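You operate a simulated robot arm through the tools that you are given. There is no shell and no other tool. Be economical: measure what you need, move in short steps, check, and stop when the job is done.

Carry out the task below with a simulated robot arm. There is one attempt and no reset: what you move stays moved.

JOB
Brush and oil the square steel plate for the blue-banded mould.
Fine: oil after brushing, then stand the mould on it; put the brush and the dauber back.

Only the result counts: the job must be done as asked and must still hold three seconds after the hand-in. Knocking over, shifting, dropping, spilling or breaking anything else fails it.

ROBOT AND FRAMES
A 6-joint arm with a two-finger parallel gripper, fixed in place. Base frame: the origin is at the foot of the arm, x ahead of it, y to its left, z up; the work surface is at about z = 800. Units: mm, degrees, N and s.
With the tool pointing down near the work surface it reaches from about 240 to 640 mm from the base axis. Its first joint turns from -66.0 to 66.0 degrees. Payload 2.7 kg.
The tool frame sits at the grasp point between the pads (the TCP): z along the fingers, y along the line on which they close. The tips reach 23 mm beyond it. Largest opening 94 mm; finger width 38, thickness 10; the body of the gripper, 54 by 96 mm, starts 39 mm behind the TCP.
Orientation is that of the tool frame in the base frame, as a unit quaternion [x, y, z, w]. With the fingers straight down and closing along the base's y, the tool's x points along the base's -x, its y along +y and its z along -z.

CONTROLS
- The arm moves only by the tool apply_moves. Its argument "commands" is a list of rows, each a list of 3 entries, a list of its own where there are three numbers: the shift along the tool's x, y, z in units of 30 mm (1.0 is 30 mm), then the turn, a rotation vector about the tool's x, y, z in units of 5 degrees (1.0 is 5 degrees), then the finger opening in mm, from 0 to 94. In form: [[[dx, dy, dz], [wx, wy, wz], gripper], ...]. A call has 1 to 12 rows; each row shifts and turns the commanded pose from where the row before left it, along the tool's axes as they then stand. A call with a number of a shift or a turn outside -1 to 1 is refused whole. Each row takes 0.2 s and may step no farther than 50 mm and 8.6 degrees from the row before; otherwise, or with a gripper value out of range, the whole call is refused. A pose out of reach is approached as far as the arm can. The call stops where the force on the tool passes 40 N (or 10 N more than at its start, if that is more) or the arm is blocked; 0.2 s more then pass. Each finger travels about 45 mm/s and halts on what it meets, pressing with about 35 N; the grip force reading is that of the motor and also rises with nothing between the fingers. The clock runs only during rows and for 0.2 s after the last one: add rows that do not move to give the fingers time. It gives the time, the measured TCP pose, the force on the tool (base axes), the opening and the grip force at its end, in the units of the frame above (readings bear some noise).
- Cameras (640 x 400 px; columns grow to the right, rows downward): "scene" is fixed at [63, -433.2, 1393.7]; the picture's right is [0.77, -0.64, 0.00], its down [-0.35, -0.41, -0.84] and it looks along [0.54, 0.65, -0.54] (base axes); focal length 324 px, centre (320, 200). "wrist" rides on the gripper at [86, 16, -75] in the tool frame; the picture's right is [-0.18, 0.98, 0.00], its down [-0.58, -0.11, -0.81] and it looks along [-0.79, -0.15, 0.59] (tool axes); focal length 243 px, centre (320, 200). There is no depth. A picture from a camera that has moved, and an enlarged one, comes with that camera's place and axes in the base frame and with its lens. The place of the scene camera against the robot may be out by one fixed shift of up to 25 mm in any direction.
- camera(camera): a new picture of that camera. No time passes.
- close_up(camera, box): a new picture of the part [left, top, right, bottom] of that camera's present view, enlarged. No time passes.
- hand_in(): hands the job in; it is judged then, once.

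Go step by step. Nothing tells you positions but the pictures and the camera data: compare them with the known pose of the tool, close in by small moves and look again before you grip or let go. The budget is 120 turns and 68 pictures, counting those below and the enlarged ones. Unless the task says otherwise, let go and move clear before handing in, and close with one line.

The tools are called after "Call:" as a command line: name --argument value ..., lists and objects as JSON in quotes. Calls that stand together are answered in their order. apply_moves: Moves the arm, as the interface text tells. Its arguments: {"type":"object","properties":{"commands":{"type":"array"}},"required":["commands"]} The other tools are called the same way: camera (camera) takes a picture; close_up (camera, box) takes an enlarged picture of a part of a camera's view; hand_in () hands the job in.

At the start:

```text
time_s: 0.0
position: [408.8, -15.4, 1095.8]
tool_rot: [0.0, 1.0, -0.001, 0.0]
wrist_force: [-0.1, 0.0, 0.7]
gripper_width: 93.9
grip_force: 0.1
```

scene: 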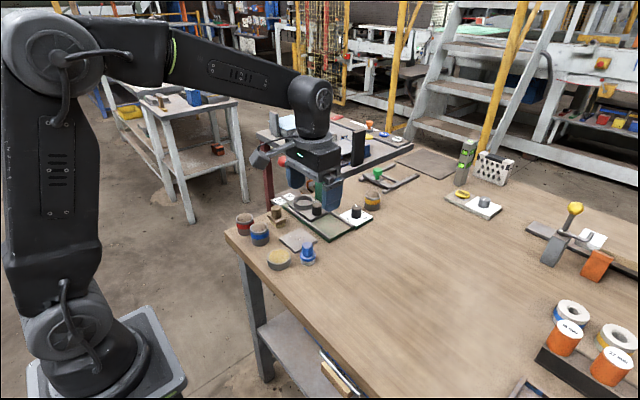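
wrist: 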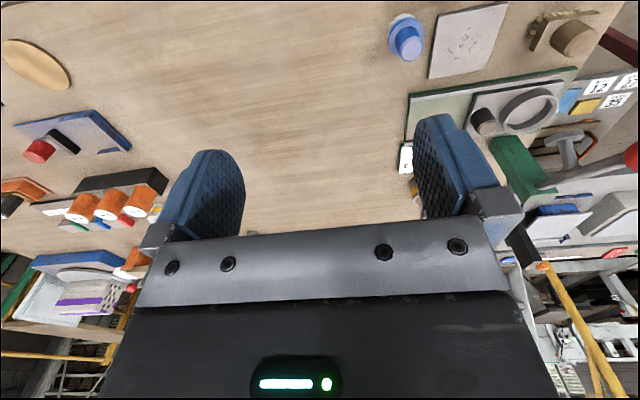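

I see a cluttered bench with moulds, plates and pots near the left edge of the table; I need enlarged views to identify the plate, the mould, the brush and the dauber.

Call:
close_up --camera "scene" --box '[220, 150, 400, 280]'

Call:
close_up --camera "scene" --box '[420, 130, 640, 290]'

Call:
close_up --camera "wrist" --box '[360, 0, 640, 180]'

```text
3.08 times, centred on (310, 215) of scene
camera zoom: at [63.0, -433.2, 1393.7], right [0.77, -0.64, 0.0], down [-0.35, -0.41, -0.84], along [0.54, 0.65, -0.54], focal length 997 px, centre (351, 154)
```

zoom: 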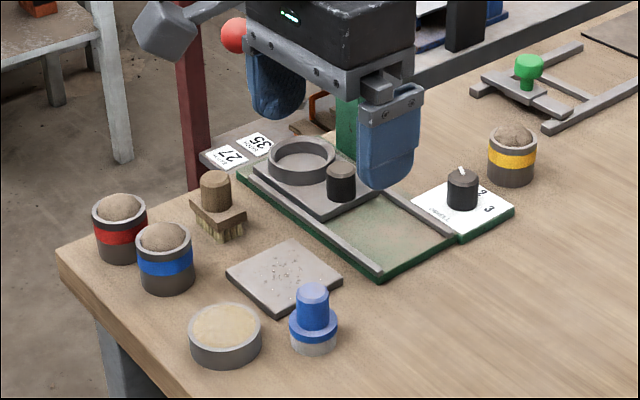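

```text
2.50 times, centred on (530, 210) of scene
camera zoom: at [63.0, -433.2, 1393.7], right [0.77, -0.64, 0.0], down [-0.35, -0.41, -0.84], along [0.54, 0.65, -0.54], focal length 810 px, centre (-205, 175)
```

zoom: 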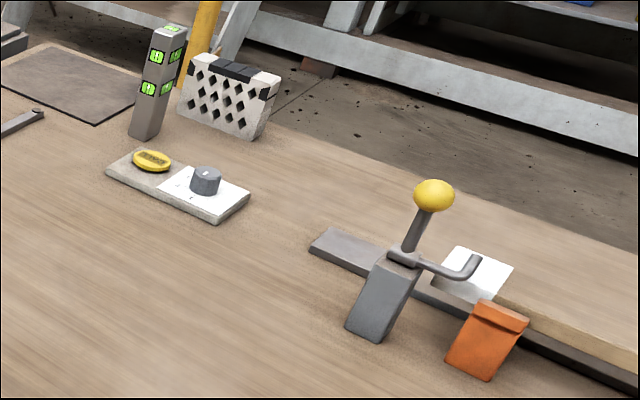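

```text
2.22 times, centred on (500, 90) of wrist
camera zoom: at [322.5, 1.0, 1169.4], right [0.18, 0.98, 0.0], down [0.58, -0.11, 0.81], along [0.79, -0.15, -0.59], focal length 539 px, centre (-80, 444)
```

zoom: 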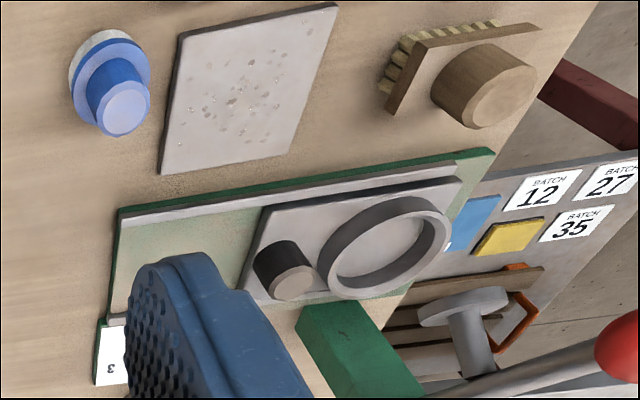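

The task things are on the left: sand moulds in red, blue and yellow bands, a square gritty plate near (490,165), a wooden brush near (490,275), a blue dauber near (462,84) and a round oil tin. I'll move over the group for a better wrist view.

Call:
apply_moves --commands '[[[0.5, 1, 0.5], [0, 0, 0], 94], [[0.5, 1, 0.5], [0, 0, 0], 94], [[0.5, 1, 0.5], [0, 0, 0], 94], [[0, 1, 0.5], [0, 0, 0], 94], [[0, 1, 0.5], [0, 0, 0], 94], [[0, 1, 0.5], [0, 0, 0], 94]]'

Call:
camera --camera "wrist"

Call:
close_up --camera "scene" --box '[220, 150, 400, 280]'

```text
time_s: 1.4
position: [362.2, 166.1, 1007.7]
tool_rot: [-0.001, 1.0, 0.0, 0.0]
wrist_force: [-1.0, 0.2, -0.4]
gripper_width: 94.1
grip_force: 0.1
```

```text
62 pictures are left
camera wrist: at [276.9, 182.6, 1082.4], right [0.18, 0.98, 0.0], down [0.58, -0.11, 0.81], along [0.79, -0.15, -0.59], focal length 243 px, centre (320, 200)
```

wrist: 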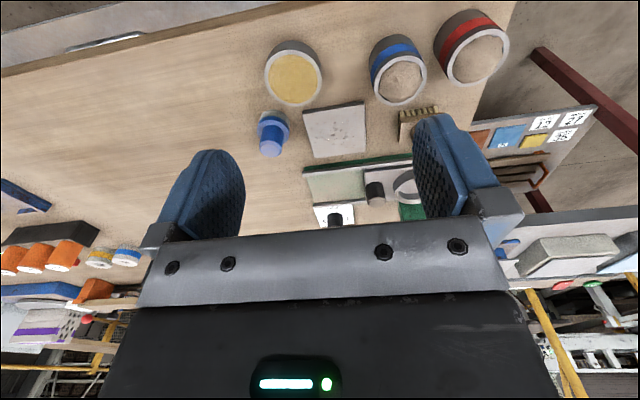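

```text
3.08 times, centred on (310, 215) of scene
camera zoom: at [63.0, -433.2, 1393.7], right [0.77, -0.64, 0.0], down [-0.35, -0.41, -0.84], along [0.54, 0.65, -0.54], focal length 997 px, centre (351, 154)
```

zoom: 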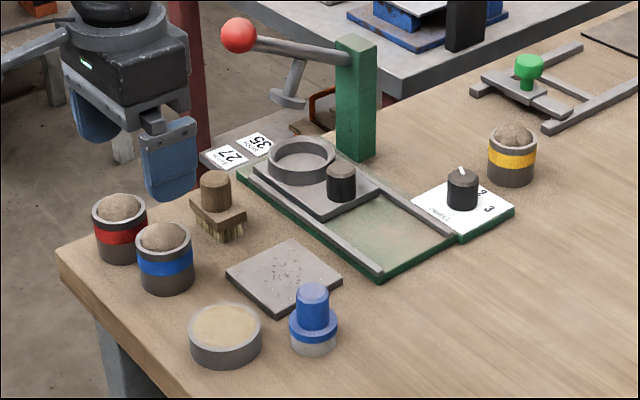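

The layout is clear. I'll enlarge the wrist view to measure everything.

Call:
close_up --camera "wrist" --box '[240, 0, 520, 180]'

```text
2.22 times, centred on (380, 90) of wrist
camera zoom: at [276.9, 182.6, 1082.4], right [0.18, 0.98, 0.0], down [0.58, -0.11, 0.81], along [0.79, -0.15, -0.59], focal length 539 px, centre (187, 444)
```

zoom: 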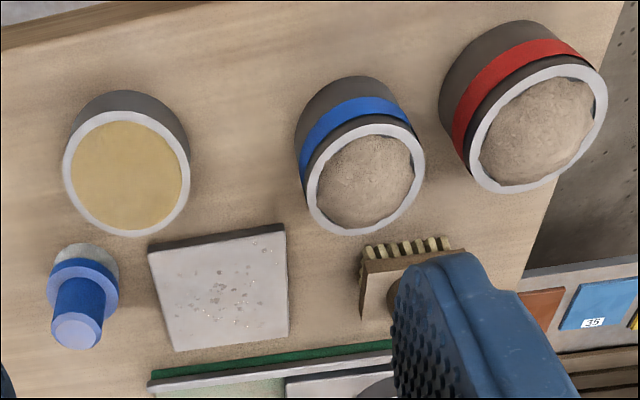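

Plate spans roughly x 456–537, y 126–204 (centre 496,165), brush near (489,269), oil tin (400,130), dauber (462,86), blue mould (409,235) close to the red. I'll go over the brush next.

Call:
apply_moves --commands '[[[-0.85, 0.7, 0.5], [0, 0, 0], 70], [[-0.85, 0.7, 0.5], [0, 0, 0], 70], [[-0.85, 0.7, 0.5], [0, 0, 0], 70], [[-0.85, 0.7, 0.5], [0, 0, 0], 70], [[-0.83, 0.63, 0.5], [0, 0, 0], 70], [[0, 0, 0], [0, 0, 0], 70]]'

Call:
camera --camera "wrist"

Call:
close_up --camera "scene" --box '[220, 150, 400, 280]'

```text
time_s: 2.6
position: [473.8, 255.2, 934.8]
tool_rot: [0.002, 1.0, -0.006, -0.009]
wrist_force: [-31.5, -16.5, 15.1]
gripper_width: 69.9
grip_force: 0.1
stopped in row 5: the force on the tool passed its limit (the readings are from after the stop); the commanded pose is now the measured one
```

```text
59 pictures are left
camera wrist: at [389.5, 272.9, 1011.4], right [0.19, 0.98, -0.01], down [0.6, -0.1, 0.8], along [0.78, -0.16, -0.6], focal length 243 px, centre (320, 200)
```

wrist: 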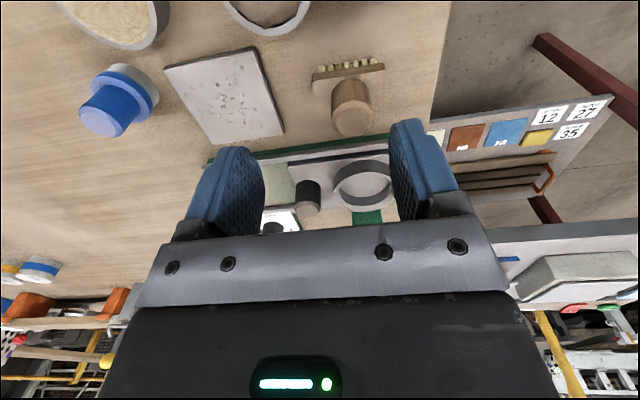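

```text
3.08 times, centred on (310, 215) of scene
camera zoom: at [61.8, -433.8, 1393.6], right [0.77, -0.64, 0.0], down [-0.35, -0.41, -0.84], along [0.54, 0.65, -0.54], focal length 997 px, centre (351, 154)
```

zoom: 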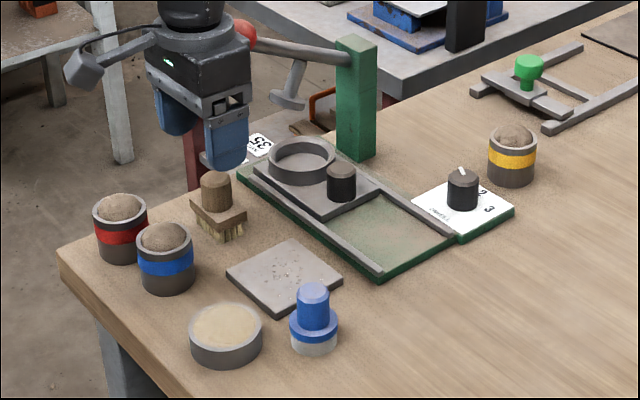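

The gripper body touched the red-ball lever of the press, near (525,268,1000); the pictures show it hasn't moved. I'll back off toward the base and tilt the tool 20° so the fingers point forward and the body stays clear of the lever.

Call:
apply_moves --commands '[[[1, 0, 0], [-0.14, -0.2, -0.04], 70], [[0.3, 0, 0], [0, -1, 0], 70], [[0, 0, 0], [0, -1, 0], 70], [[0, 0, 0], [0, -1, 0], 70], [[0, 0, 0], [0, -1, 0], 70], [[0, 0, 0], [0, 0, 0], 70]]'

Call:
camera --camera "wrist"

Call:
close_up --camera "scene" --box '[220, 150, 400, 280]'

```text
time_s: 4.0
position: [437.0, 255.5, 934.6]
tool_rot: [0.001, 0.985, 0.002, 0.175]
wrist_force: [0.0, 0.2, 0.4]
gripper_width: 70.2
grip_force: 0.0
```

```text
57 pictures are left
camera wrist: at [330.4, 272.0, 974.7], right [0.17, 0.98, 0.07], down [0.27, -0.11, 0.96], along [0.95, -0.15, -0.28], focal length 243 px, centre (320, 200)
```

wrist: 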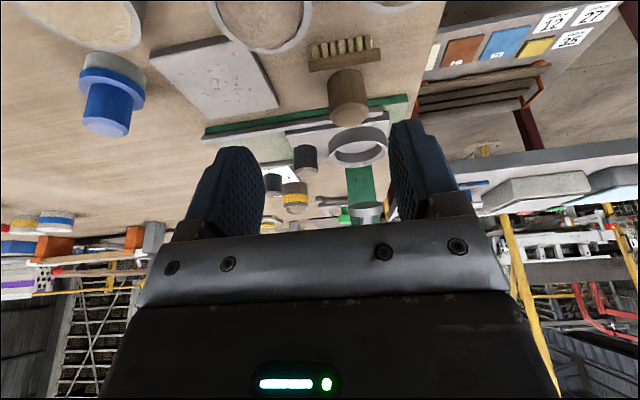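

```text
3.08 times, centred on (310, 215) of scene
camera zoom: at [63.0, -433.2, 1393.7], right [0.77, -0.64, 0.0], down [-0.35, -0.41, -0.84], along [0.54, 0.65, -0.54], focal length 997 px, centre (351, 154)
```

zoom: 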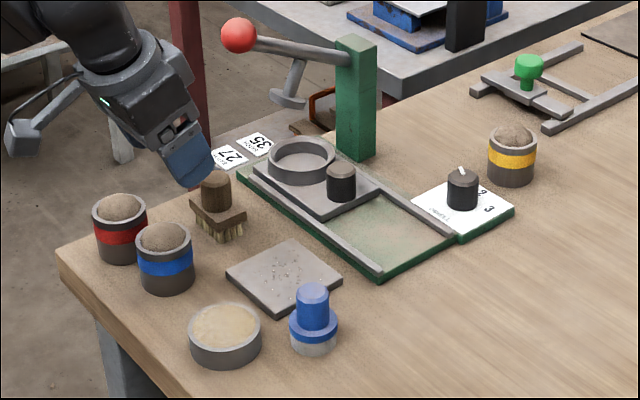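

Backed off cleanly. The brush post reads about (494,273), top z≈863, block top ≈822. Approaching above it with the same tilt.

Call:
apply_moves --commands '[[[-0.46, 0.2, 0.58], [0, 0, 0], 66], [[-0.46, 0.2, 0.58], [0, 0, 0], 66], [[-0.46, 0.2, 0.58], [0, 0, 0], 66], [[0, 0, 0], [0, 0, 0], 66]]'

Call:
camera --camera "wrist"

Call:
close_up --camera "scene" --box '[220, 150, 400, 280]'

```text
time_s: 5.0
position: [494.6, 273.3, 900.5]
tool_rot: [0.001, 0.984, 0.001, 0.176]
wrist_force: [0.8, -0.1, -0.5]
gripper_width: 65.9
grip_force: 0.1
```

```text
55 pictures are left
camera wrist: at [388.8, 290.1, 941.2], right [0.17, 0.98, 0.07], down [0.27, -0.11, 0.96], along [0.95, -0.15, -0.28], focal length 243 px, centre (320, 200)
```

wrist: 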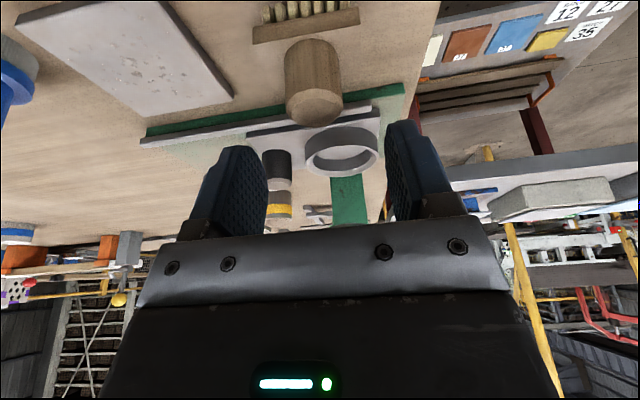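

```text
3.08 times, centred on (310, 215) of scene
camera zoom: at [63.0, -433.2, 1393.7], right [0.77, -0.64, 0.0], down [-0.35, -0.41, -0.84], along [0.54, 0.65, -0.54], focal length 997 px, centre (351, 154)
```

zoom: 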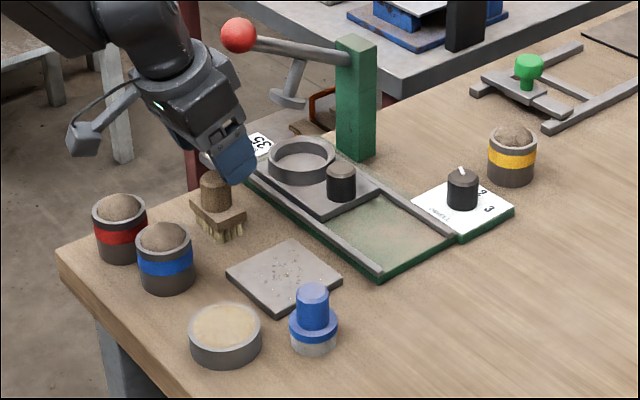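

The post is between the fingers at about (490.5,273.5). Lowering to z≈852 and gripping it.

Call:
apply_moves --commands '[[[0.225, 0, 0.486], [0, 0, 0], 66], [[0.225, 0, 0.486], [0, 0, 0], 66], [[0.22, 0, 0.486], [0, 0, 0], 66], [[0, 0, 0], [0, 0, 0], 66]]'

Call:
camera --camera "wrist"

```text
time_s: 6.0
position: [487.8, 274.0, 851.0]
tool_rot: [0.0, 0.985, 0.002, 0.175]
wrist_force: [0.1, 0.2, -0.2]
gripper_width: 66.0
grip_force: 0.1
```

```text
53 pictures are left
camera wrist: at [382.6, 290.8, 891.4], right [0.17, 0.98, 0.07], down [0.27, -0.11, 0.96], along [0.95, -0.15, -0.28], focal length 243 px, centre (320, 200)
```

wrist: 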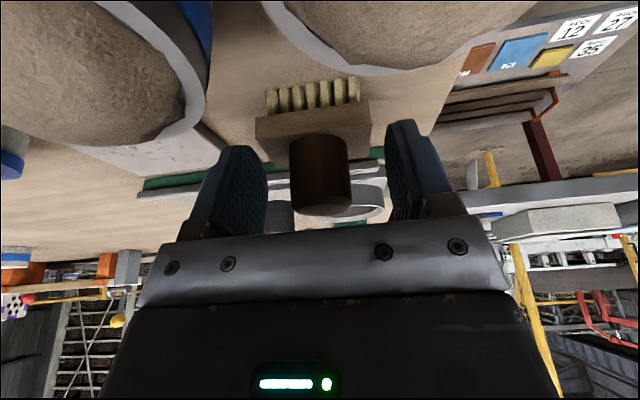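

The post sits centred between the pads, tips just above the block. Closing.

Call:
apply_moves --commands '[[[0, 0, 0], [0, 0, 0], 40], [[0, 0, 0], [0, 0, 0], 15], [[0, 0, 0], [0, 0, 0], 10], [[0, 0, 0], [0, 0, 0], 10], [[0, 0, 0], [0, 0, 0], 10]]'

```text
time_s: 7.2
position: [488.7, 274.5, 850.8]
tool_rot: [0.001, 0.985, 0.001, 0.175]
wrist_force: [-0.1, 0.2, -0.1]
gripper_width: 53.0
grip_force: 35.3
```

It stopped at 53 mm, wider than the post — the tips are catching the block's edges. I'll open, rise 8 mm and regrip on the post alone.

Call:
apply_moves --commands '[[[0, 0, 0], [0, 0, 0], 66], [[0, 0, 0], [0, 0, 0], 66], [[-0.091, 0, -0.251], [0, 0, 0], 66], [[0, 0, 0], [0, 0, 0], 40], [[0, 0, 0], [0, 0, 0], 15], [[0, 0, 0], [0, 0, 0], 10], [[0, 0, 0], [0, 0, 0], 10], [[0, 0, 0], [0, 0, 0], 10]]'

Call:
camera --camera "wrist"

```text
time_s: 9.0
position: [488.2, 273.9, 858.8]
tool_rot: [0.001, 0.984, 0.001, 0.176]
wrist_force: [-0.5, -1.1, 1.7]
gripper_width: 28.9
grip_force: 34.8
```

```text
52 pictures are left
camera wrist: at [383.0, 290.5, 899.9], right [0.17, 0.98, 0.07], down [0.27, -0.11, 0.96], along [0.95, -0.15, -0.28], focal length 243 px, centre (320, 200)
```

wrist: 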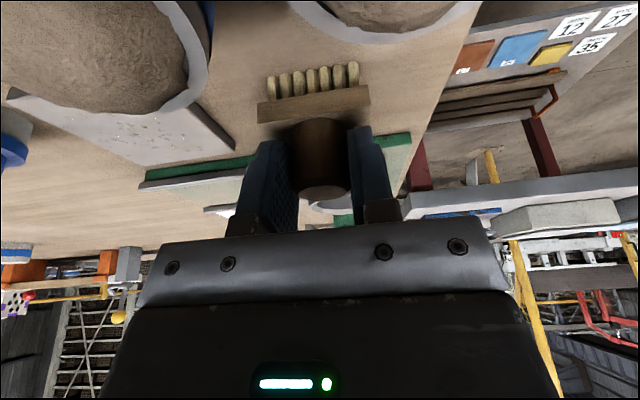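

The brush is held by its post (28.9 mm). Its home TCP pose is (488.2, 273.9, 858.8). Lifting and carrying it over the plate's first lane.

Call:
apply_moves --commands '[[[-0.2, 0, -0.55], [0, 0, 0], 10], [[-0.2, 0, -0.55], [0, 0, 0], 10], [[0.136, -0.933, -0.049], [0, 0, 0], 10], [[0.136, -0.933, -0.049], [0, 0, 0], 10], [[0.136, -0.933, -0.049], [0, 0, 0], 10], [[0, 0, 0], [0, 0, 0], 10]]'

Call:
camera --camera "wrist"

Call:
close_up --camera "scene" --box '[220, 150, 400, 280]'

```text
time_s: 10.4
position: [477.1, 190.5, 892.1]
tool_rot: [0.001, 0.984, 0.003, 0.176]
wrist_force: [0.6, -0.9, -1.1]
gripper_width: 29.1
grip_force: 34.9
```

```text
51 pictures are left
camera wrist: at [370.2, 206.9, 934.0], right [0.17, 0.98, 0.07], down [0.27, -0.11, 0.96], along [0.95, -0.15, -0.28], focal length 243 px, centre (320, 200)
```

wrist: 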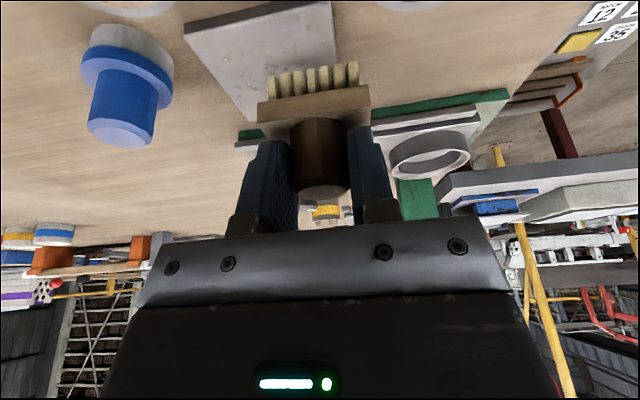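

```text
3.08 times, centred on (310, 215) of scene
camera zoom: at [63.0, -433.2, 1393.7], right [0.77, -0.64, 0.0], down [-0.35, -0.41, -0.84], along [0.54, 0.65, -0.54], focal length 997 px, centre (351, 154)
```

zoom: 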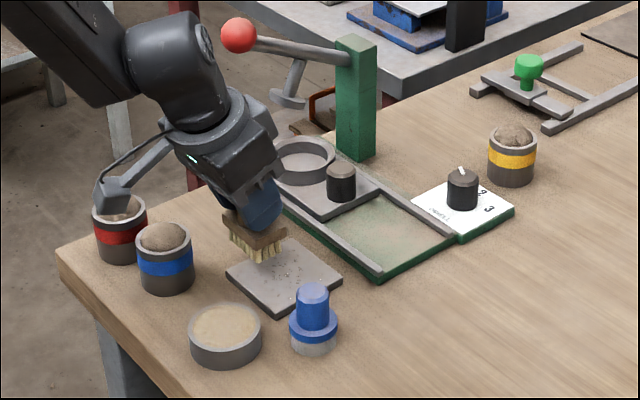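

Brush is over the plate's near-left lane. Lowering in small steps until light contact.

Call:
apply_moves --commands '[[[0.125, 0, 0.345], [0, 0, 0], 10], [[0.125, 0, 0.345], [0, 0, 0], 10], [[0.017, 0, 0.047], [0, 0, 0], 10], [[0, 0, 0], [0, 0, 0], 10]]'

```text
time_s: 11.4
position: [477.1, 189.0, 871.1]
tool_rot: [0.0, 0.985, 0.001, 0.175]
wrist_force: [-0.8, -0.3, -0.5]
gripper_width: 28.8
grip_force: 35.2
```

Call:
apply_moves --commands '[[[0.017, 0, 0.047], [0, 0, 0], 10], [[0.017, 0, 0.047], [0, 0, 0], 10], [[0, 0, 0], [0, 0, 0], 10]]'

Call:
close_up --camera "scene" --box '[260, 200, 350, 260]'

```text
time_s: 12.2
position: [477.5, 188.6, 869.2]
tool_rot: [0.001, 0.984, 0.002, 0.178]
wrist_force: [-5.5, -6.3, 25.8]
gripper_width: 28.9
grip_force: 35.1
```

```text
6.67 times, centred on (305, 230) of scene
camera zoom: at [62.5, -433.5, 1393.6], right [0.77, -0.64, 0.0], down [-0.35, -0.41, -0.84], along [0.54, 0.65, -0.54], focal length 2160 px, centre (420, 0)
```

zoom: 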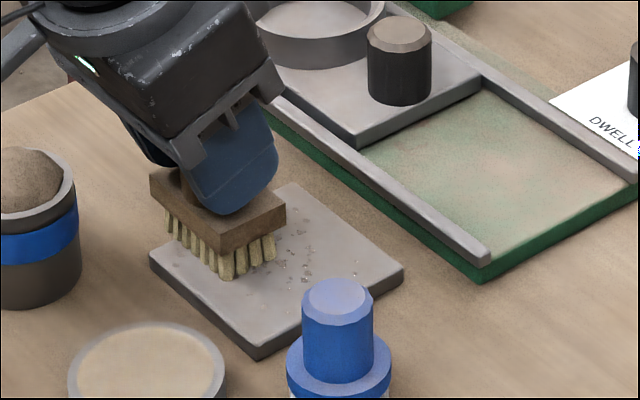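

Contact at TCP z≈869.5 with a firm press. I'll ease up about 1 mm and sweep slowly along lane one.

Call:
apply_moves --commands '[[[-0.011, 0, -0.032], [0, 0, 0], 10], [[0, -0.3, 0], [0, 0, 0], 10], [[0, -0.3, 0], [0, 0, 0], 10], [[0, -0.3, 0], [0, 0, 0], 10], [[0, -0.3, 0], [0, 0, 0], 10], [[0, -0.3, 0], [0, 0, 0], 10], [[0, -0.15, 0], [0, 0, 0], 10], [[0, 0, 0], [0, 0, 0], 10]]'

Call:
close_up --camera "scene" --box '[260, 200, 350, 260]'

```text
time_s: 14.0
position: [477.3, 140.7, 867.4]
tool_rot: [0.0, 0.985, 0.003, 0.175]
wrist_force: [-1.5, 5.7, 15.2]
gripper_width: 28.7
grip_force: 34.7
```

```text
6.67 times, centred on (305, 230) of scene
camera zoom: at [62.7, -433.1, 1393.7], right [0.77, -0.64, 0.0], down [-0.35, -0.41, -0.84], along [0.54, 0.65, -0.54], focal length 2160 px, centre (420, 0)
```

zoom: 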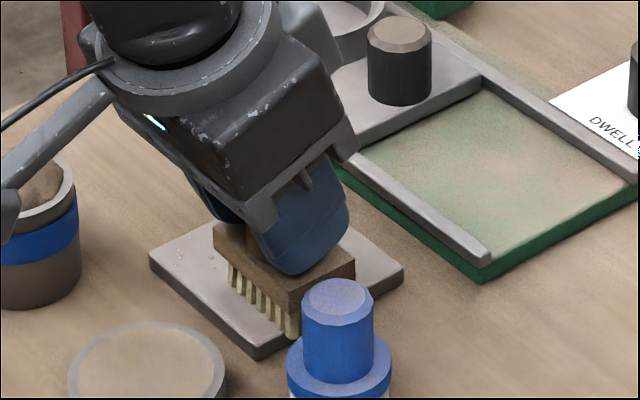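

The sweep works: grit is going and the plate has stayed put. A bit remains at the near-left corner; doing the far lane back, then the near edge.

Call:
apply_moves --commands '[[[-0.29, 0, 0.1055], [0, 0, 0], 10], [[-0.29, 0, 0.1055], [0, 0, 0], 10], [[-0.29, 0, 0.1055], [0, 0, 0], 10], [[-0.29, 0, 0.1055], [0, 0, 0], 10], [[0, 0.3, 0], [0, 0, 0], 10], [[0, 0.3, 0], [0, 0, 0], 10], [[0, 0.3, 0], [0, 0, 0], 10], [[0, 0.3, 0], [0, 0, 0], 10], [[0, 0.3, 0], [0, 0, 0], 10], [[0, 0.3, 0], [0, 0, 0], 10], [[0, 0, 0], [0, 0, 0], 10]]'

Call:
close_up --camera "scene" --box '[260, 200, 350, 260]'

```text
time_s: 16.4
position: [514.3, 196.3, 868.2]
tool_rot: [0.0, 0.985, 0.002, 0.175]
wrist_force: [0.4, 0.4, -0.4]
gripper_width: 28.9
grip_force: 34.7
```

```text
6.67 times, centred on (305, 230) of scene
camera zoom: at [63.0, -433.2, 1393.7], right [0.77, -0.64, 0.0], down [-0.35, -0.41, -0.84], along [0.54, 0.65, -0.54], focal length 2160 px, centre (420, 0)
```

zoom: 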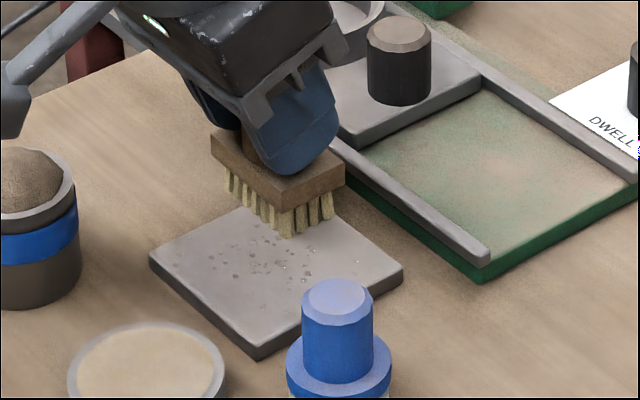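

Grit remains toward the middle and the contact went light on that lane. I'll lower to restore a steady press and stroke again.

Call:
apply_moves --commands '[[[0.011, -0.2, 0.031], [0, 0, 0], 10], [[0.011, 0, 0.031], [0, 0, 0], 10], [[0, 0, 0], [0, 0, 0], 10]]'

```text
time_s: 17.2
position: [515.2, 189.4, 868.5]
tool_rot: [0.001, 0.984, 0.002, 0.176]
wrist_force: [-1.4, 0.8, 6.3]
gripper_width: 28.7
grip_force: 35.4
```

Call:
apply_moves --commands '[[[0.006, -0.3, 0.016], [0, 0, 0], 10], [[0, -0.3, 0], [0, 0, 0], 10], [[0, -0.3, 0], [0, 0, 0], 10], [[0, -0.3, 0], [0, 0, 0], 10], [[0, -0.3, 0], [0, 0, 0], 10], [[0, -0.3, 0], [0, 0, 0], 10], [[0, 0, 0], [0, 0, 0], 10]]'

Call:
close_up --camera "scene" --box '[260, 200, 350, 260]'

```text
time_s: 18.8
position: [515.4, 135.8, 868.7]
tool_rot: [0.0, 0.984, 0.003, 0.177]
wrist_force: [-0.2, 9.9, 24.1]
gripper_width: 29.0
grip_force: 35.2
```

```text
6.67 times, centred on (305, 230) of scene
camera zoom: at [62.6, -433.1, 1393.8], right [0.77, -0.64, 0.0], down [-0.35, -0.41, -0.84], along [0.54, 0.65, -0.54], focal length 2160 px, centre (420, 0)
```

zoom: 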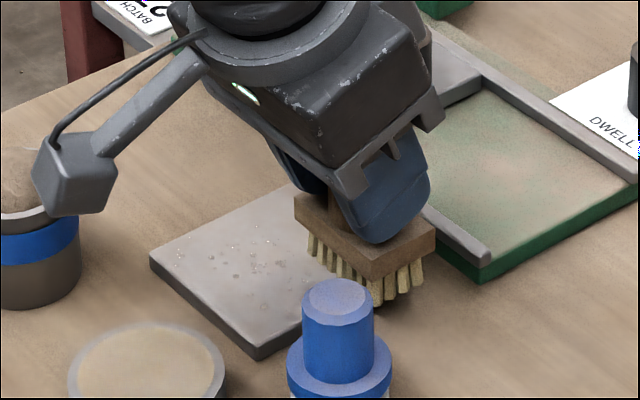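

Grit is thinning. Next: middle lane back, then the near lane.

Call:
apply_moves --commands '[[[0.33, 0, -0.12], [0, 0, 0], 10], [[0.33, 0, -0.12], [0, 0, 0], 10], [[0, 0.3, 0], [0, 0, 0], 10], [[0, 0.3, 0], [0, 0, 0], 10], [[0, 0.3, 0], [0, 0, 0], 10], [[0.006, 0.3, 0.016], [0, 0, 0], 10], [[0, 0.3, 0], [0, 0, 0], 10], [[0, 0.3, 0], [0, 0, 0], 10], [[0, 0, 0], [0, 0, 0], 10]]'

Call:
close_up --camera "scene" --box '[260, 200, 350, 260]'

```text
time_s: 20.8
position: [492.0, 190.2, 867.6]
tool_rot: [0.0, 0.984, 0.002, 0.176]
wrist_force: [0.5, -8.1, 22.7]
gripper_width: 28.8
grip_force: 35.0
```

```text
6.67 times, centred on (305, 230) of scene
camera zoom: at [62.7, -433.5, 1393.6], right [0.77, -0.64, 0.0], down [-0.35, -0.41, -0.84], along [0.54, 0.65, -0.54], focal length 2160 px, centre (420, 0)
```

zoom: 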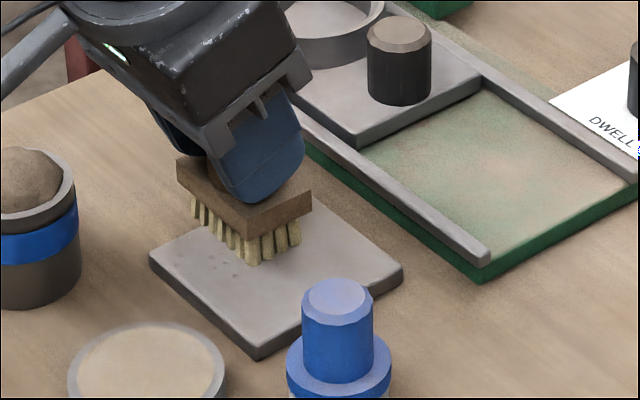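

Nearly clean; only the near edge remains. Moving to the near lane and stroking both ways.

Call:
apply_moves --commands '[[[0.345, 0, -0.125], [0, 0, 0], 10], [[0.345, 0, -0.125], [0, 0, 0], 10], [[0, -0.3, 0], [0, 0, 0], 10], [[0, -0.3, 0], [0, 0, 0], 10], [[0, -0.3, 0], [0, 0, 0], 10], [[0, -0.3, 0], [0, 0, 0], 10], [[0, -0.3, 0], [0, 0, 0], 10], [[0, -0.2, 0], [0, 0, 0], 10], [[0, 0, 0], [0, 0, 0], 10]]'

Call:
apply_moves --commands '[[[0, 0.3, 0], [0, 0, 0], 10], [[0, 0.3, 0], [0, 0, 0], 10], [[0, 0.3, 0], [0, 0, 0], 10], [[0, 0.3, 0], [0, 0, 0], 10], [[0, 0.3, 0], [0, 0, 0], 10], [[-0.2, 0.2, -0.55], [0, 0, 0], 10], [[-0.2, 0, -0.55], [0, 0, 0], 10], [[0, 0.7, 0], [0, 0, 0], 10], [[0, 0.7, 0], [0, 0, 0], 10], [[0, 0, 0], [0, 0, 0], 10]]'

Call:
close_up --camera "scene" --box '[240, 190, 360, 270]'

Call:
camera --camera "wrist"

```text
time_s: 22.8
position: [473.0, 139.6, 867.7]
tool_rot: [0.001, 0.984, 0.003, 0.178]
wrist_force: [-0.5, 10.8, 27.5]
gripper_width: 28.7
grip_force: 35.6
```

```text
time_s: 23.4
position: [472.1, 150.4, 868.4]
tool_rot: [0.003, 0.984, 0.001, 0.176]
wrist_force: [-0.4, 0.5, 4.5]
gripper_width: 29.1
grip_force: 34.8
stopped in row 2: the force on the tool passed its limit (the readings are from after the stop); the commanded pose is now the measured one
```

```text
5.00 times, centred on (300, 230) of scene
camera zoom: at [62.9, -433.2, 1393.7], right [0.77, -0.64, 0.0], down [-0.35, -0.41, -0.84], along [0.54, 0.65, -0.54], focal length 1620 px, centre (420, 50)
```

zoom: 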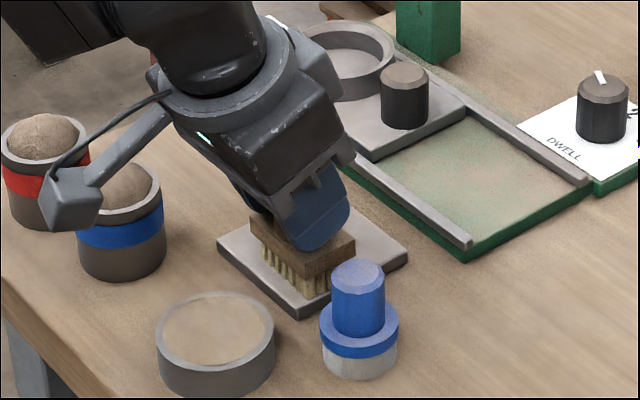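

```text
43 pictures are left
camera wrist: at [366.3, 167.1, 908.0], right [0.18, 0.98, 0.07], down [0.26, -0.11, 0.96], along [0.95, -0.15, -0.28], focal length 243 px, centre (320, 200)
```

wrist: 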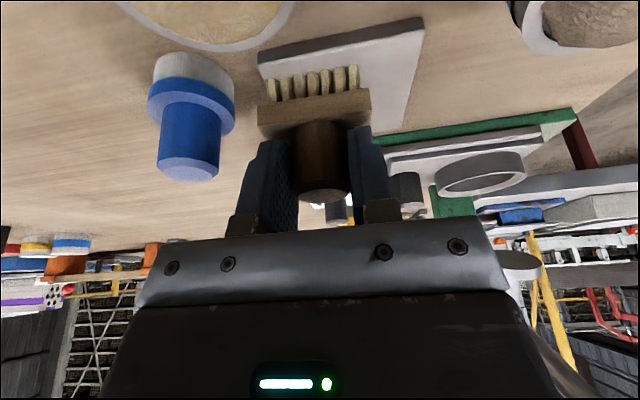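

Stopped on the reversal's pressing force, nothing moved. Continuing the +y stroke at the now lighter press, then lifting to inspect.

Call:
apply_moves --commands '[[[0, 0.3, 0], [0, 0, 0], 10], [[0, 0.3, 0], [0, 0, 0], 10], [[0, 0.3, 0], [0, 0, 0], 10], [[0, 0.3, 0], [0, 0, 0], 10], [[0, 0, 0], [0, 0, 0], 10], [[-0.2, 0, -0.55], [0, 0, 0], 10], [[-0.2, 0, -0.55], [0, 0, 0], 10], [[0, 0.8, 0], [0, 0, 0], 10], [[0, 0.8, 0], [0, 0, 0], 10], [[0, 0, 0], [0, 0, 0], 10]]'

Call:
close_up --camera "scene" --box '[240, 190, 360, 270]'

```text
time_s: 25.6
position: [470.5, 232.4, 901.5]
tool_rot: [0.003, 0.984, 0.0, 0.177]
wrist_force: [0.0, -0.3, -0.4]
gripper_width: 28.9
grip_force: 35.0
```

```text
5.00 times, centred on (300, 230) of scene
camera zoom: at [63.0, -433.1, 1393.7], right [0.77, -0.64, 0.0], down [-0.35, -0.41, -0.84], along [0.54, 0.65, -0.54], focal length 1620 px, centre (420, 50)
```

zoom: 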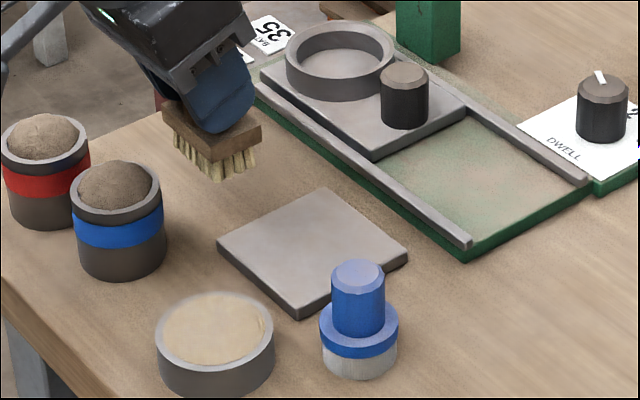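

The plate is clean. Returning the brush to its home spot.

Call:
apply_moves --commands '[[[-0.28, 0.69, 0.1], [0, 0, 0], 10], [[-0.28, 0.69, 0.1], [0, 0, 0], 10], [[0.17, 0, 0.47], [0, 0, 0], 10], [[0.17, 0, 0.47], [0, 0, 0], 10], [[0.091, 0, 0.25], [0, 0, 0], 10], [[0.035, 0, 0.095], [0, 0, 0], 10], [[0, 0, 0], [0, 0, 0], 10]]'

Call:
close_up --camera "scene" --box '[240, 190, 360, 270]'

```text
time_s: 27.1
position: [488.9, 274.0, 860.9]
tool_rot: [0.003, 0.984, 0.0, 0.177]
wrist_force: [-0.3, 0.2, -0.5]
gripper_width: 29.1
grip_force: 35.4
```

```text
5.00 times, centred on (300, 230) of scene
camera zoom: at [63.0, -433.2, 1393.7], right [0.77, -0.64, 0.0], down [-0.35, -0.41, -0.84], along [0.54, 0.65, -0.54], focal length 1620 px, centre (420, 50)
```

zoom: 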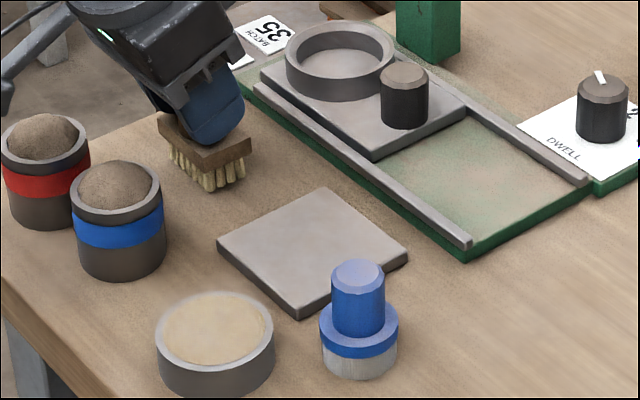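

Almost on the bench. Stepping down until light contact.

Call:
apply_moves --commands '[[[0.0115, 0, 0.0313], [0, 0, 0], 10], [[0.0115, 0, 0.0313], [0, 0, 0], 10], [[0, 0, 0], [0, 0, 0], 10]]'

```text
time_s: 27.9
position: [489.2, 276.0, 859.8]
tool_rot: [0.002, 0.984, 0.001, 0.176]
wrist_force: [-0.1, -0.5, -2.0]
gripper_width: 29.0
grip_force: 34.9
```

Call:
apply_moves --commands '[[[0.0115, 0, 0.0313], [0, 0, 0], 10], [[0.0115, 0, 0.0313], [0, 0, 0], 10], [[0, 0, 0], [0, 0, 0], 10]]'

```text
time_s: 28.8
position: [492.4, 275.6, 859.2]
tool_rot: [0.002, 0.984, 0.001, 0.177]
wrist_force: [-3.3, -4.0, 11.8]
gripper_width: 28.5
grip_force: 34.9
```

Contact. Releasing and rising clear.

Call:
apply_moves --commands '[[[0, 0, 0], [0, 0, 0], 50], [[0, 0, 0], [0, 0, 0], 60], [[0, 0, 0], [0, 0, 0], 60], [[-0.17, 0, -0.47], [0, 0, 0], 60], [[-0.17, 0, -0.47], [0, 0, 0], 60], [[-0.17, 0, -0.47], [0, 0, 0], 60], [[-0.17, 0, -0.47], [0, 0, 0], 60], [[0, 0, 0], [0, 0, 0], 60]]'

Call:
close_up --camera "scene" --box '[220, 150, 400, 280]'

```text
time_s: 30.6
position: [491.2, 274.0, 919.7]
tool_rot: [0.002, 0.984, 0.0, 0.176]
wrist_force: [0.7, 0.4, -0.8]
gripper_width: 60.2
grip_force: 0.1
```

```text
3.08 times, centred on (310, 215) of scene
camera zoom: at [63.0, -433.2, 1393.7], right [0.77, -0.64, 0.0], down [-0.35, -0.41, -0.84], along [0.54, 0.65, -0.54], focal length 997 px, centre (351, 154)
```

zoom: 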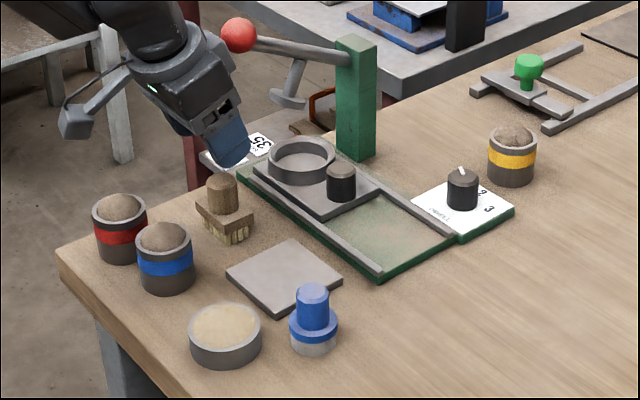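

Brush is back standing in its place. Next the dauber: moving over to it and returning the tool to vertical away from the lever.

Call:
apply_moves --commands '[[[0, -0.9, 0], [0, 0, 0], 60], [[0, -0.9, 0], [0, 0, 0], 60], [[0, -0.9, 0], [0, 0, 0], 60], [[0, -0.9, 0], [0, 1, 0], 60], [[0, -0.9, 0], [0, 1, 0], 60], [[0, -0.9, 0], [0, 1, 0], 60], [[0, -0.87, 0], [0, 1, 0], 60], [[0.5, 0, 0.2], [0, 0, 0], 60], [[0.47, 0, 0.2], [0, 0, 0], 60], [[0, 0, 0], [0, 0, 0], 60]]'

Call:
camera --camera "wrist"

```text
time_s: 32.8
position: [461.2, 88.0, 906.9]
tool_rot: [0.002, 1.0, 0.001, 0.003]
wrist_force: [-0.2, -0.7, 0.4]
gripper_width: 60.1
grip_force: 0.0
```

```text
39 pictures are left
camera wrist: at [374.7, 104.3, 981.1], right [0.19, 0.98, 0.0], down [0.58, -0.11, 0.81], along [0.8, -0.15, -0.59], focal length 243 px, centre (320, 200)
```

wrist: 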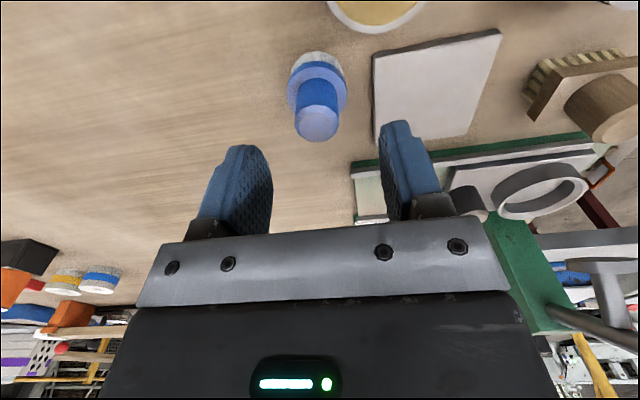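

Dauber is about (457,86.5), top z≈866, collar top ≈835. Descending partway and checking.

Call:
apply_moves --commands '[[[0.14, -0.03, 0.35], [0, 0, 0], 60], [[0, 0, 0.35], [0, 0, 0], 60], [[0, 0, 0], [0, 0, 0], 60]]'

Call:
camera --camera "wrist"

```text
time_s: 33.5
position: [456.4, 88.9, 884.4]
tool_rot: [0.002, 1.0, 0.001, 0.002]
wrist_force: [0.3, 0.7, 0.0]
gripper_width: 60.0
grip_force: 0.0
```

```text
38 pictures are left
camera wrist: at [370.3, 104.5, 959.4], right [0.19, 0.98, 0.0], down [0.58, -0.11, 0.81], along [0.8, -0.15, -0.59], focal length 243 px, centre (320, 200)
```

wrist: 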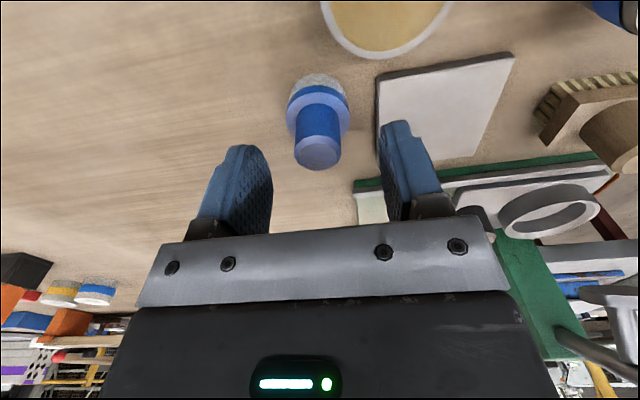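

Aligned. Lowering to z≈859 and gripping the handle.

Call:
apply_moves --commands '[[[0, -0.03, 0.42], [0, 0, 0], 60], [[0, 0, 0.43], [0, 0, 0], 60], [[0, 0, 0], [0, 0, 0], 40], [[0, 0, 0], [0, 0, 0], 15], [[0, 0, 0], [0, 0, 0], 10], [[0, 0, 0], [0, 0, 0], 10], [[0, 0, 0], [0, 0, 0], 10]]'

Call:
camera --camera "wrist"

```text
time_s: 35.1
position: [456.2, 88.1, 858.4]
tool_rot: [0.003, 1.0, 0.001, 0.003]
wrist_force: [0.0, -0.2, 0.0]
gripper_width: 26.6
grip_force: 35.1
```

```text
37 pictures are left
camera wrist: at [369.6, 104.3, 933.2], right [0.19, 0.98, 0.0], down [0.58, -0.11, 0.81], along [0.8, -0.15, -0.59], focal length 243 px, centre (320, 200)
```

wrist: 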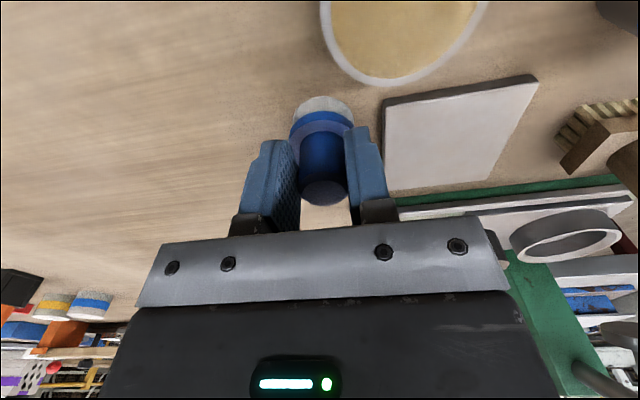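

Dauber held (26.6 mm), home TCP (456.2, 88, 858.4). Lifting and moving over the oil tin near (402,130).

Call:
apply_moves --commands '[[[0, 0, -0.7], [0, 0, 0], 10], [[0, 0, -0.7], [0, 0, 0], 10], [[0.6, 0.47, 0], [0, 0, 0], 10], [[0.6, 0.47, 0], [0, 0, 0], 10], [[0.6, 0.46, 0], [0, 0, 0], 10], [[0, 0, 0], [0, 0, 0], 10]]'

Call:
camera --camera "wrist"

Call:
close_up --camera "scene" --box '[240, 190, 360, 270]'

```text
time_s: 36.5
position: [400.8, 126.3, 899.7]
tool_rot: [0.002, 1.0, 0.001, 0.003]
wrist_force: [0.0, 0.6, -0.2]
gripper_width: 26.7
grip_force: 34.9
```

```text
36 pictures are left
camera wrist: at [314.8, 142.9, 974.4], right [0.19, 0.98, 0.0], down [0.58, -0.11, 0.81], along [0.8, -0.15, -0.59], focal length 243 px, centre (320, 200)
```

wrist: 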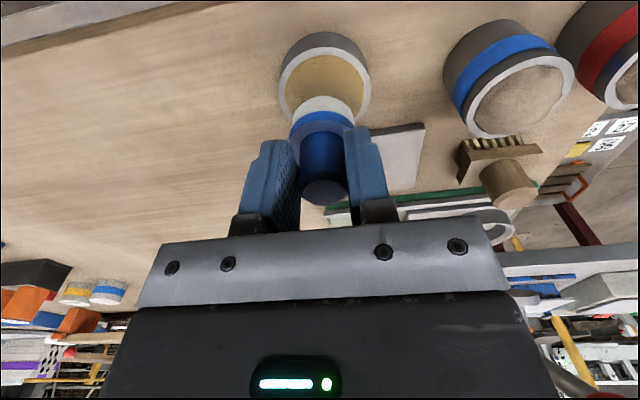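

```text
5.00 times, centred on (300, 230) of scene
camera zoom: at [63.0, -433.2, 1393.7], right [0.77, -0.64, 0.0], down [-0.35, -0.41, -0.84], along [0.54, 0.65, -0.54], focal length 1620 px, centre (420, 50)
```

zoom: 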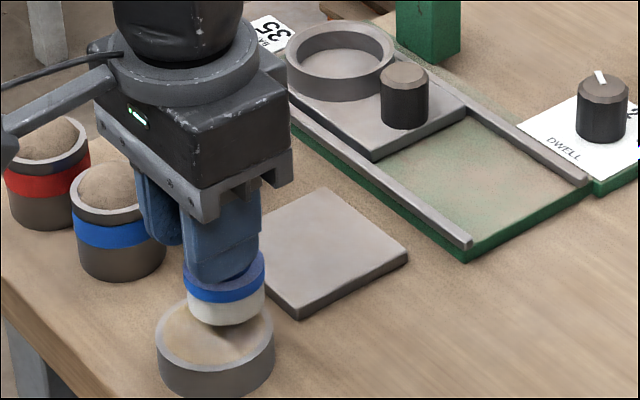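

Tin centre is about (404,130). Small correction, then down into it in steps.

Call:
apply_moves --commands '[[[-0.12, 0.13, 0.2], [0, 0, 0], 10], [[0, 0, 0.3], [0, 0, 0], 10], [[0, 0, 0.2], [0, 0, 0], 10], [[0, 0, 0], [0, 0, 0], 10]]'

Call:
close_up --camera "scene" --box '[240, 190, 360, 270]'

```text
time_s: 37.5
position: [406.0, 131.7, 880.6]
tool_rot: [0.002, 1.0, 0.0, 0.003]
wrist_force: [-2.5, -1.9, 10.3]
gripper_width: 26.6
grip_force: 35.0
```

```text
5.00 times, centred on (300, 230) of scene
camera zoom: at [62.8, -433.3, 1393.7], right [0.77, -0.64, 0.0], down [-0.35, -0.41, -0.84], along [0.54, 0.65, -0.54], focal length 1620 px, centre (420, 50)
```

zoom: 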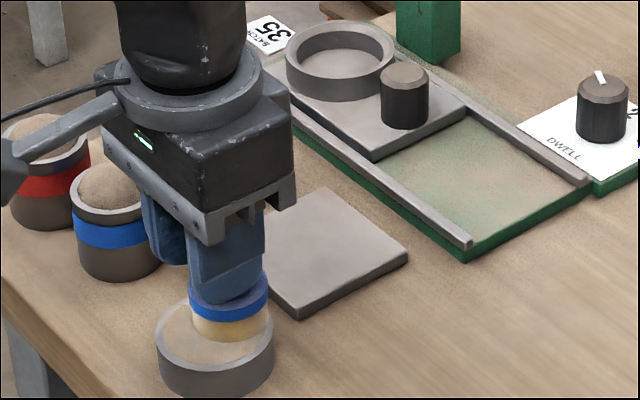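

The felt turned oil-yellow: it's loaded. Lifting out and carrying it to the plate's near-right corner.

Call:
apply_moves --commands '[[[0, 0, 0], [0, 0, 0], 10], [[0, 0, -0.5], [0, 0, 0], 10], [[0, 0, -0.5], [0, 0, 0], 10], [[-0.7, 0.08, 0], [0, 0, 0], 10], [[-0.7, 0.08, 0], [0, 0, 0], 10], [[-0.75, 0.08, 0], [0, 0, 0], 10], [[0, 0, 0.5], [0, 0, 0], 10], [[0, 0, 0.5], [0, 0, 0], 10], [[0, 0, 0.25], [0, 0, 0], 10], [[0, 0, 0], [0, 0, 0], 10]]'

Call:
close_up --camera "scene" --box '[240, 190, 360, 270]'

```text
time_s: 39.8
position: [469.4, 137.2, 872.0]
tool_rot: [0.002, 1.0, 0.0, 0.003]
wrist_force: [0.1, -0.4, -0.6]
gripper_width: 26.8
grip_force: 35.0
```

```text
5.00 times, centred on (300, 230) of scene
camera zoom: at [63.0, -433.2, 1393.7], right [0.77, -0.64, 0.0], down [-0.35, -0.41, -0.84], along [0.54, 0.65, -0.54], focal length 1620 px, centre (420, 50)
```

zoom: 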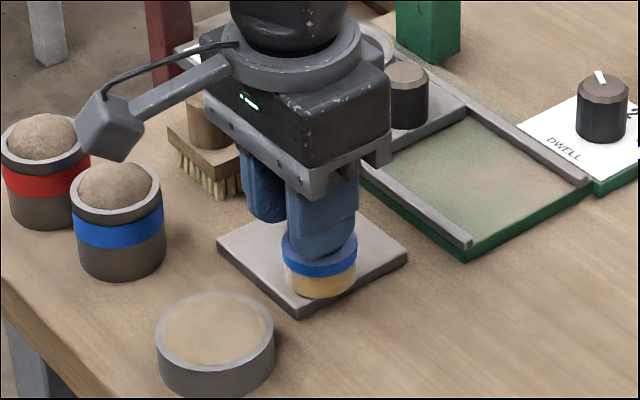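

Just above the plate's near-right corner; lowering to contact.

Call:
apply_moves --commands '[[[0, 0, 0.06], [0, 0, 0], 10], [[0, 0, 0.04], [0, 0, 0], 10], [[0, 0, 0], [0, 0, 0], 10]]'

```text
time_s: 40.5
position: [471.3, 138.3, 868.8]
tool_rot: [0.003, 1.0, 0.0, 0.002]
wrist_force: [0.6, -0.1, -0.2]
gripper_width: 26.9
grip_force: 35.1
```

Call:
apply_moves --commands '[[[0, 0, 0.03], [0, 0, 0], 10], [[0, 0, 0.03], [0, 0, 0], 10], [[0, 0, 0], [0, 0, 0], 10]]'

```text
time_s: 41.4
position: [472.2, 138.3, 868.9]
tool_rot: [0.002, 1.0, 0.001, 0.003]
wrist_force: [-2.2, -0.8, 9.1]
gripper_width: 26.7
grip_force: 34.9
```

Contact at 9 N. Sweeping the oil along the near lane, then shifting to the middle lane.

Call:
apply_moves --commands '[[[0, 0.3, 0], [0, 0, 0], 10], [[0, 0.3, 0], [0, 0, 0], 10], [[0, 0.3, 0], [0, 0, 0], 10], [[0, 0.3, 0], [0, 0, 0], 10], [[0, 0.3, 0], [0, 0, 0], 10], [[0, 0.3, 0], [0, 0, 0], 10], [[-0.3, 0, 0], [0, 0, 0], 10], [[-0.3, 0, 0], [0, 0, 0], 10], [[-0.25, 0, 0], [0, 0, 0], 10], [[0, 0, 0], [0, 0, 0], 10]]'

Call:
close_up --camera "scene" --box '[240, 190, 360, 270]'

```text
time_s: 43.5
position: [496.8, 192.6, 868.6]
tool_rot: [0.002, 1.0, 0.0, 0.002]
wrist_force: [-0.5, 0.3, -1.0]
gripper_width: 26.8
grip_force: 34.9
```

```text
5.00 times, centred on (300, 230) of scene
camera zoom: at [63.0, -433.2, 1393.7], right [0.77, -0.64, 0.0], down [-0.35, -0.41, -0.84], along [0.54, 0.65, -0.54], focal length 1620 px, centre (420, 50)
```

zoom: 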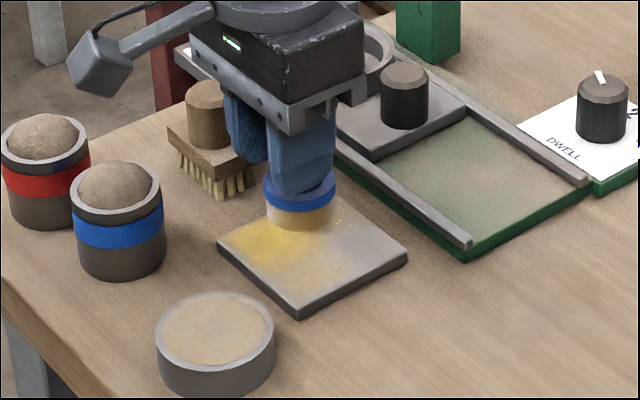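

Oil is showing on the left part. Contact has become light, so I'll press about 1 mm more and go on along the middle lane.

Call:
apply_moves --commands '[[[0, -0.1, 0.04], [0, 0, 0], 10], [[0, -0.3, 0.01], [0, 0, 0], 10], [[0, -0.3, 0], [0, 0, 0], 10], [[0, -0.3, 0], [0, 0, 0], 10], [[0, -0.3, 0], [0, 0, 0], 10], [[0, -0.3, 0], [0, 0, 0], 10], [[0, -0.2, 0], [0, 0, 0], 10], [[0, 0, 0], [0, 0, 0], 10]]'

Call:
close_up --camera "scene" --box '[240, 190, 360, 270]'

```text
time_s: 45.4
position: [494.8, 138.1, 866.4]
tool_rot: [0.003, 1.0, 0.001, 0.003]
wrist_force: [-0.3, 0.6, 0.4]
gripper_width: 26.8
grip_force: 34.4
```

```text
5.00 times, centred on (300, 230) of scene
camera zoom: at [63.0, -433.2, 1393.7], right [0.77, -0.64, 0.0], down [-0.35, -0.41, -0.84], along [0.54, 0.65, -0.54], focal length 1620 px, centre (420, 50)
```

zoom: 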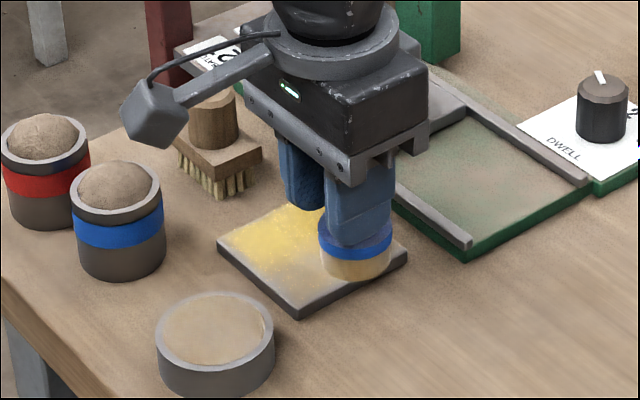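

Left half covered. Contact is lost on the right side; pressing down in small steps here.

Call:
apply_moves --commands '[[[0, 0, 0.03], [0, 0, 0], 10], [[0, 0, 0.03], [0, 0, 0], 10], [[0, 0, 0], [0, 0, 0], 10]]'

```text
time_s: 46.1
position: [496.2, 137.1, 865.3]
tool_rot: [0.002, 1.0, 0.002, 0.004]
wrist_force: [-0.4, -0.6, 11.7]
gripper_width: 26.8
grip_force: 34.8
```

Call:
apply_moves --commands '[[[0.3, 0, 0.005], [0, 0, 0], 10], [[0.3, 0, 0], [0, 0, 0], 10], [[0.3, 0, 0.005], [0, 0, 0], 10], [[0, 0.25, 0], [0, 0, 0], 10], [[0, 0.25, 0], [0, 0, 0], 10], [[-0.3, 0, 0.005], [0, 0, 0], 10], [[-0.3, 0, 0], [0, 0, 0], 10], [[-0.3, 0, 0.005], [0, 0, 0], 10], [[0, 0, 0], [0, 0, 0], 10]]'

Call:
close_up --camera "scene" --box '[240, 190, 360, 270]'

```text
time_s: 48.1
position: [498.0, 153.2, 864.2]
tool_rot: [0.001, 1.0, 0.001, 0.003]
wrist_force: [-0.1, -0.8, -0.1]
gripper_width: 26.6
grip_force: 35.4
```

```text
5.00 times, centred on (300, 230) of scene
camera zoom: at [63.0, -433.2, 1393.7], right [0.77, -0.64, 0.0], down [-0.35, -0.41, -0.84], along [0.54, 0.65, -0.54], focal length 1620 px, centre (420, 50)
```

zoom: 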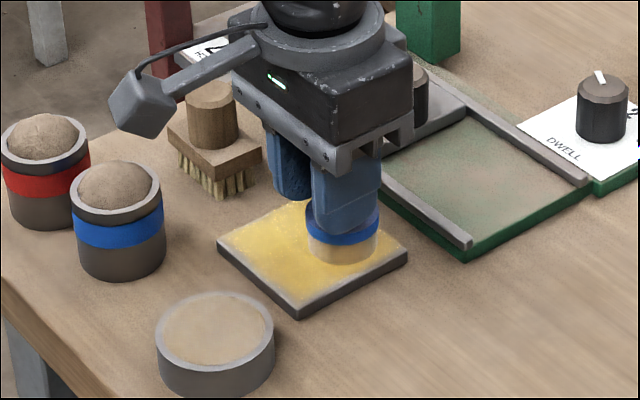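

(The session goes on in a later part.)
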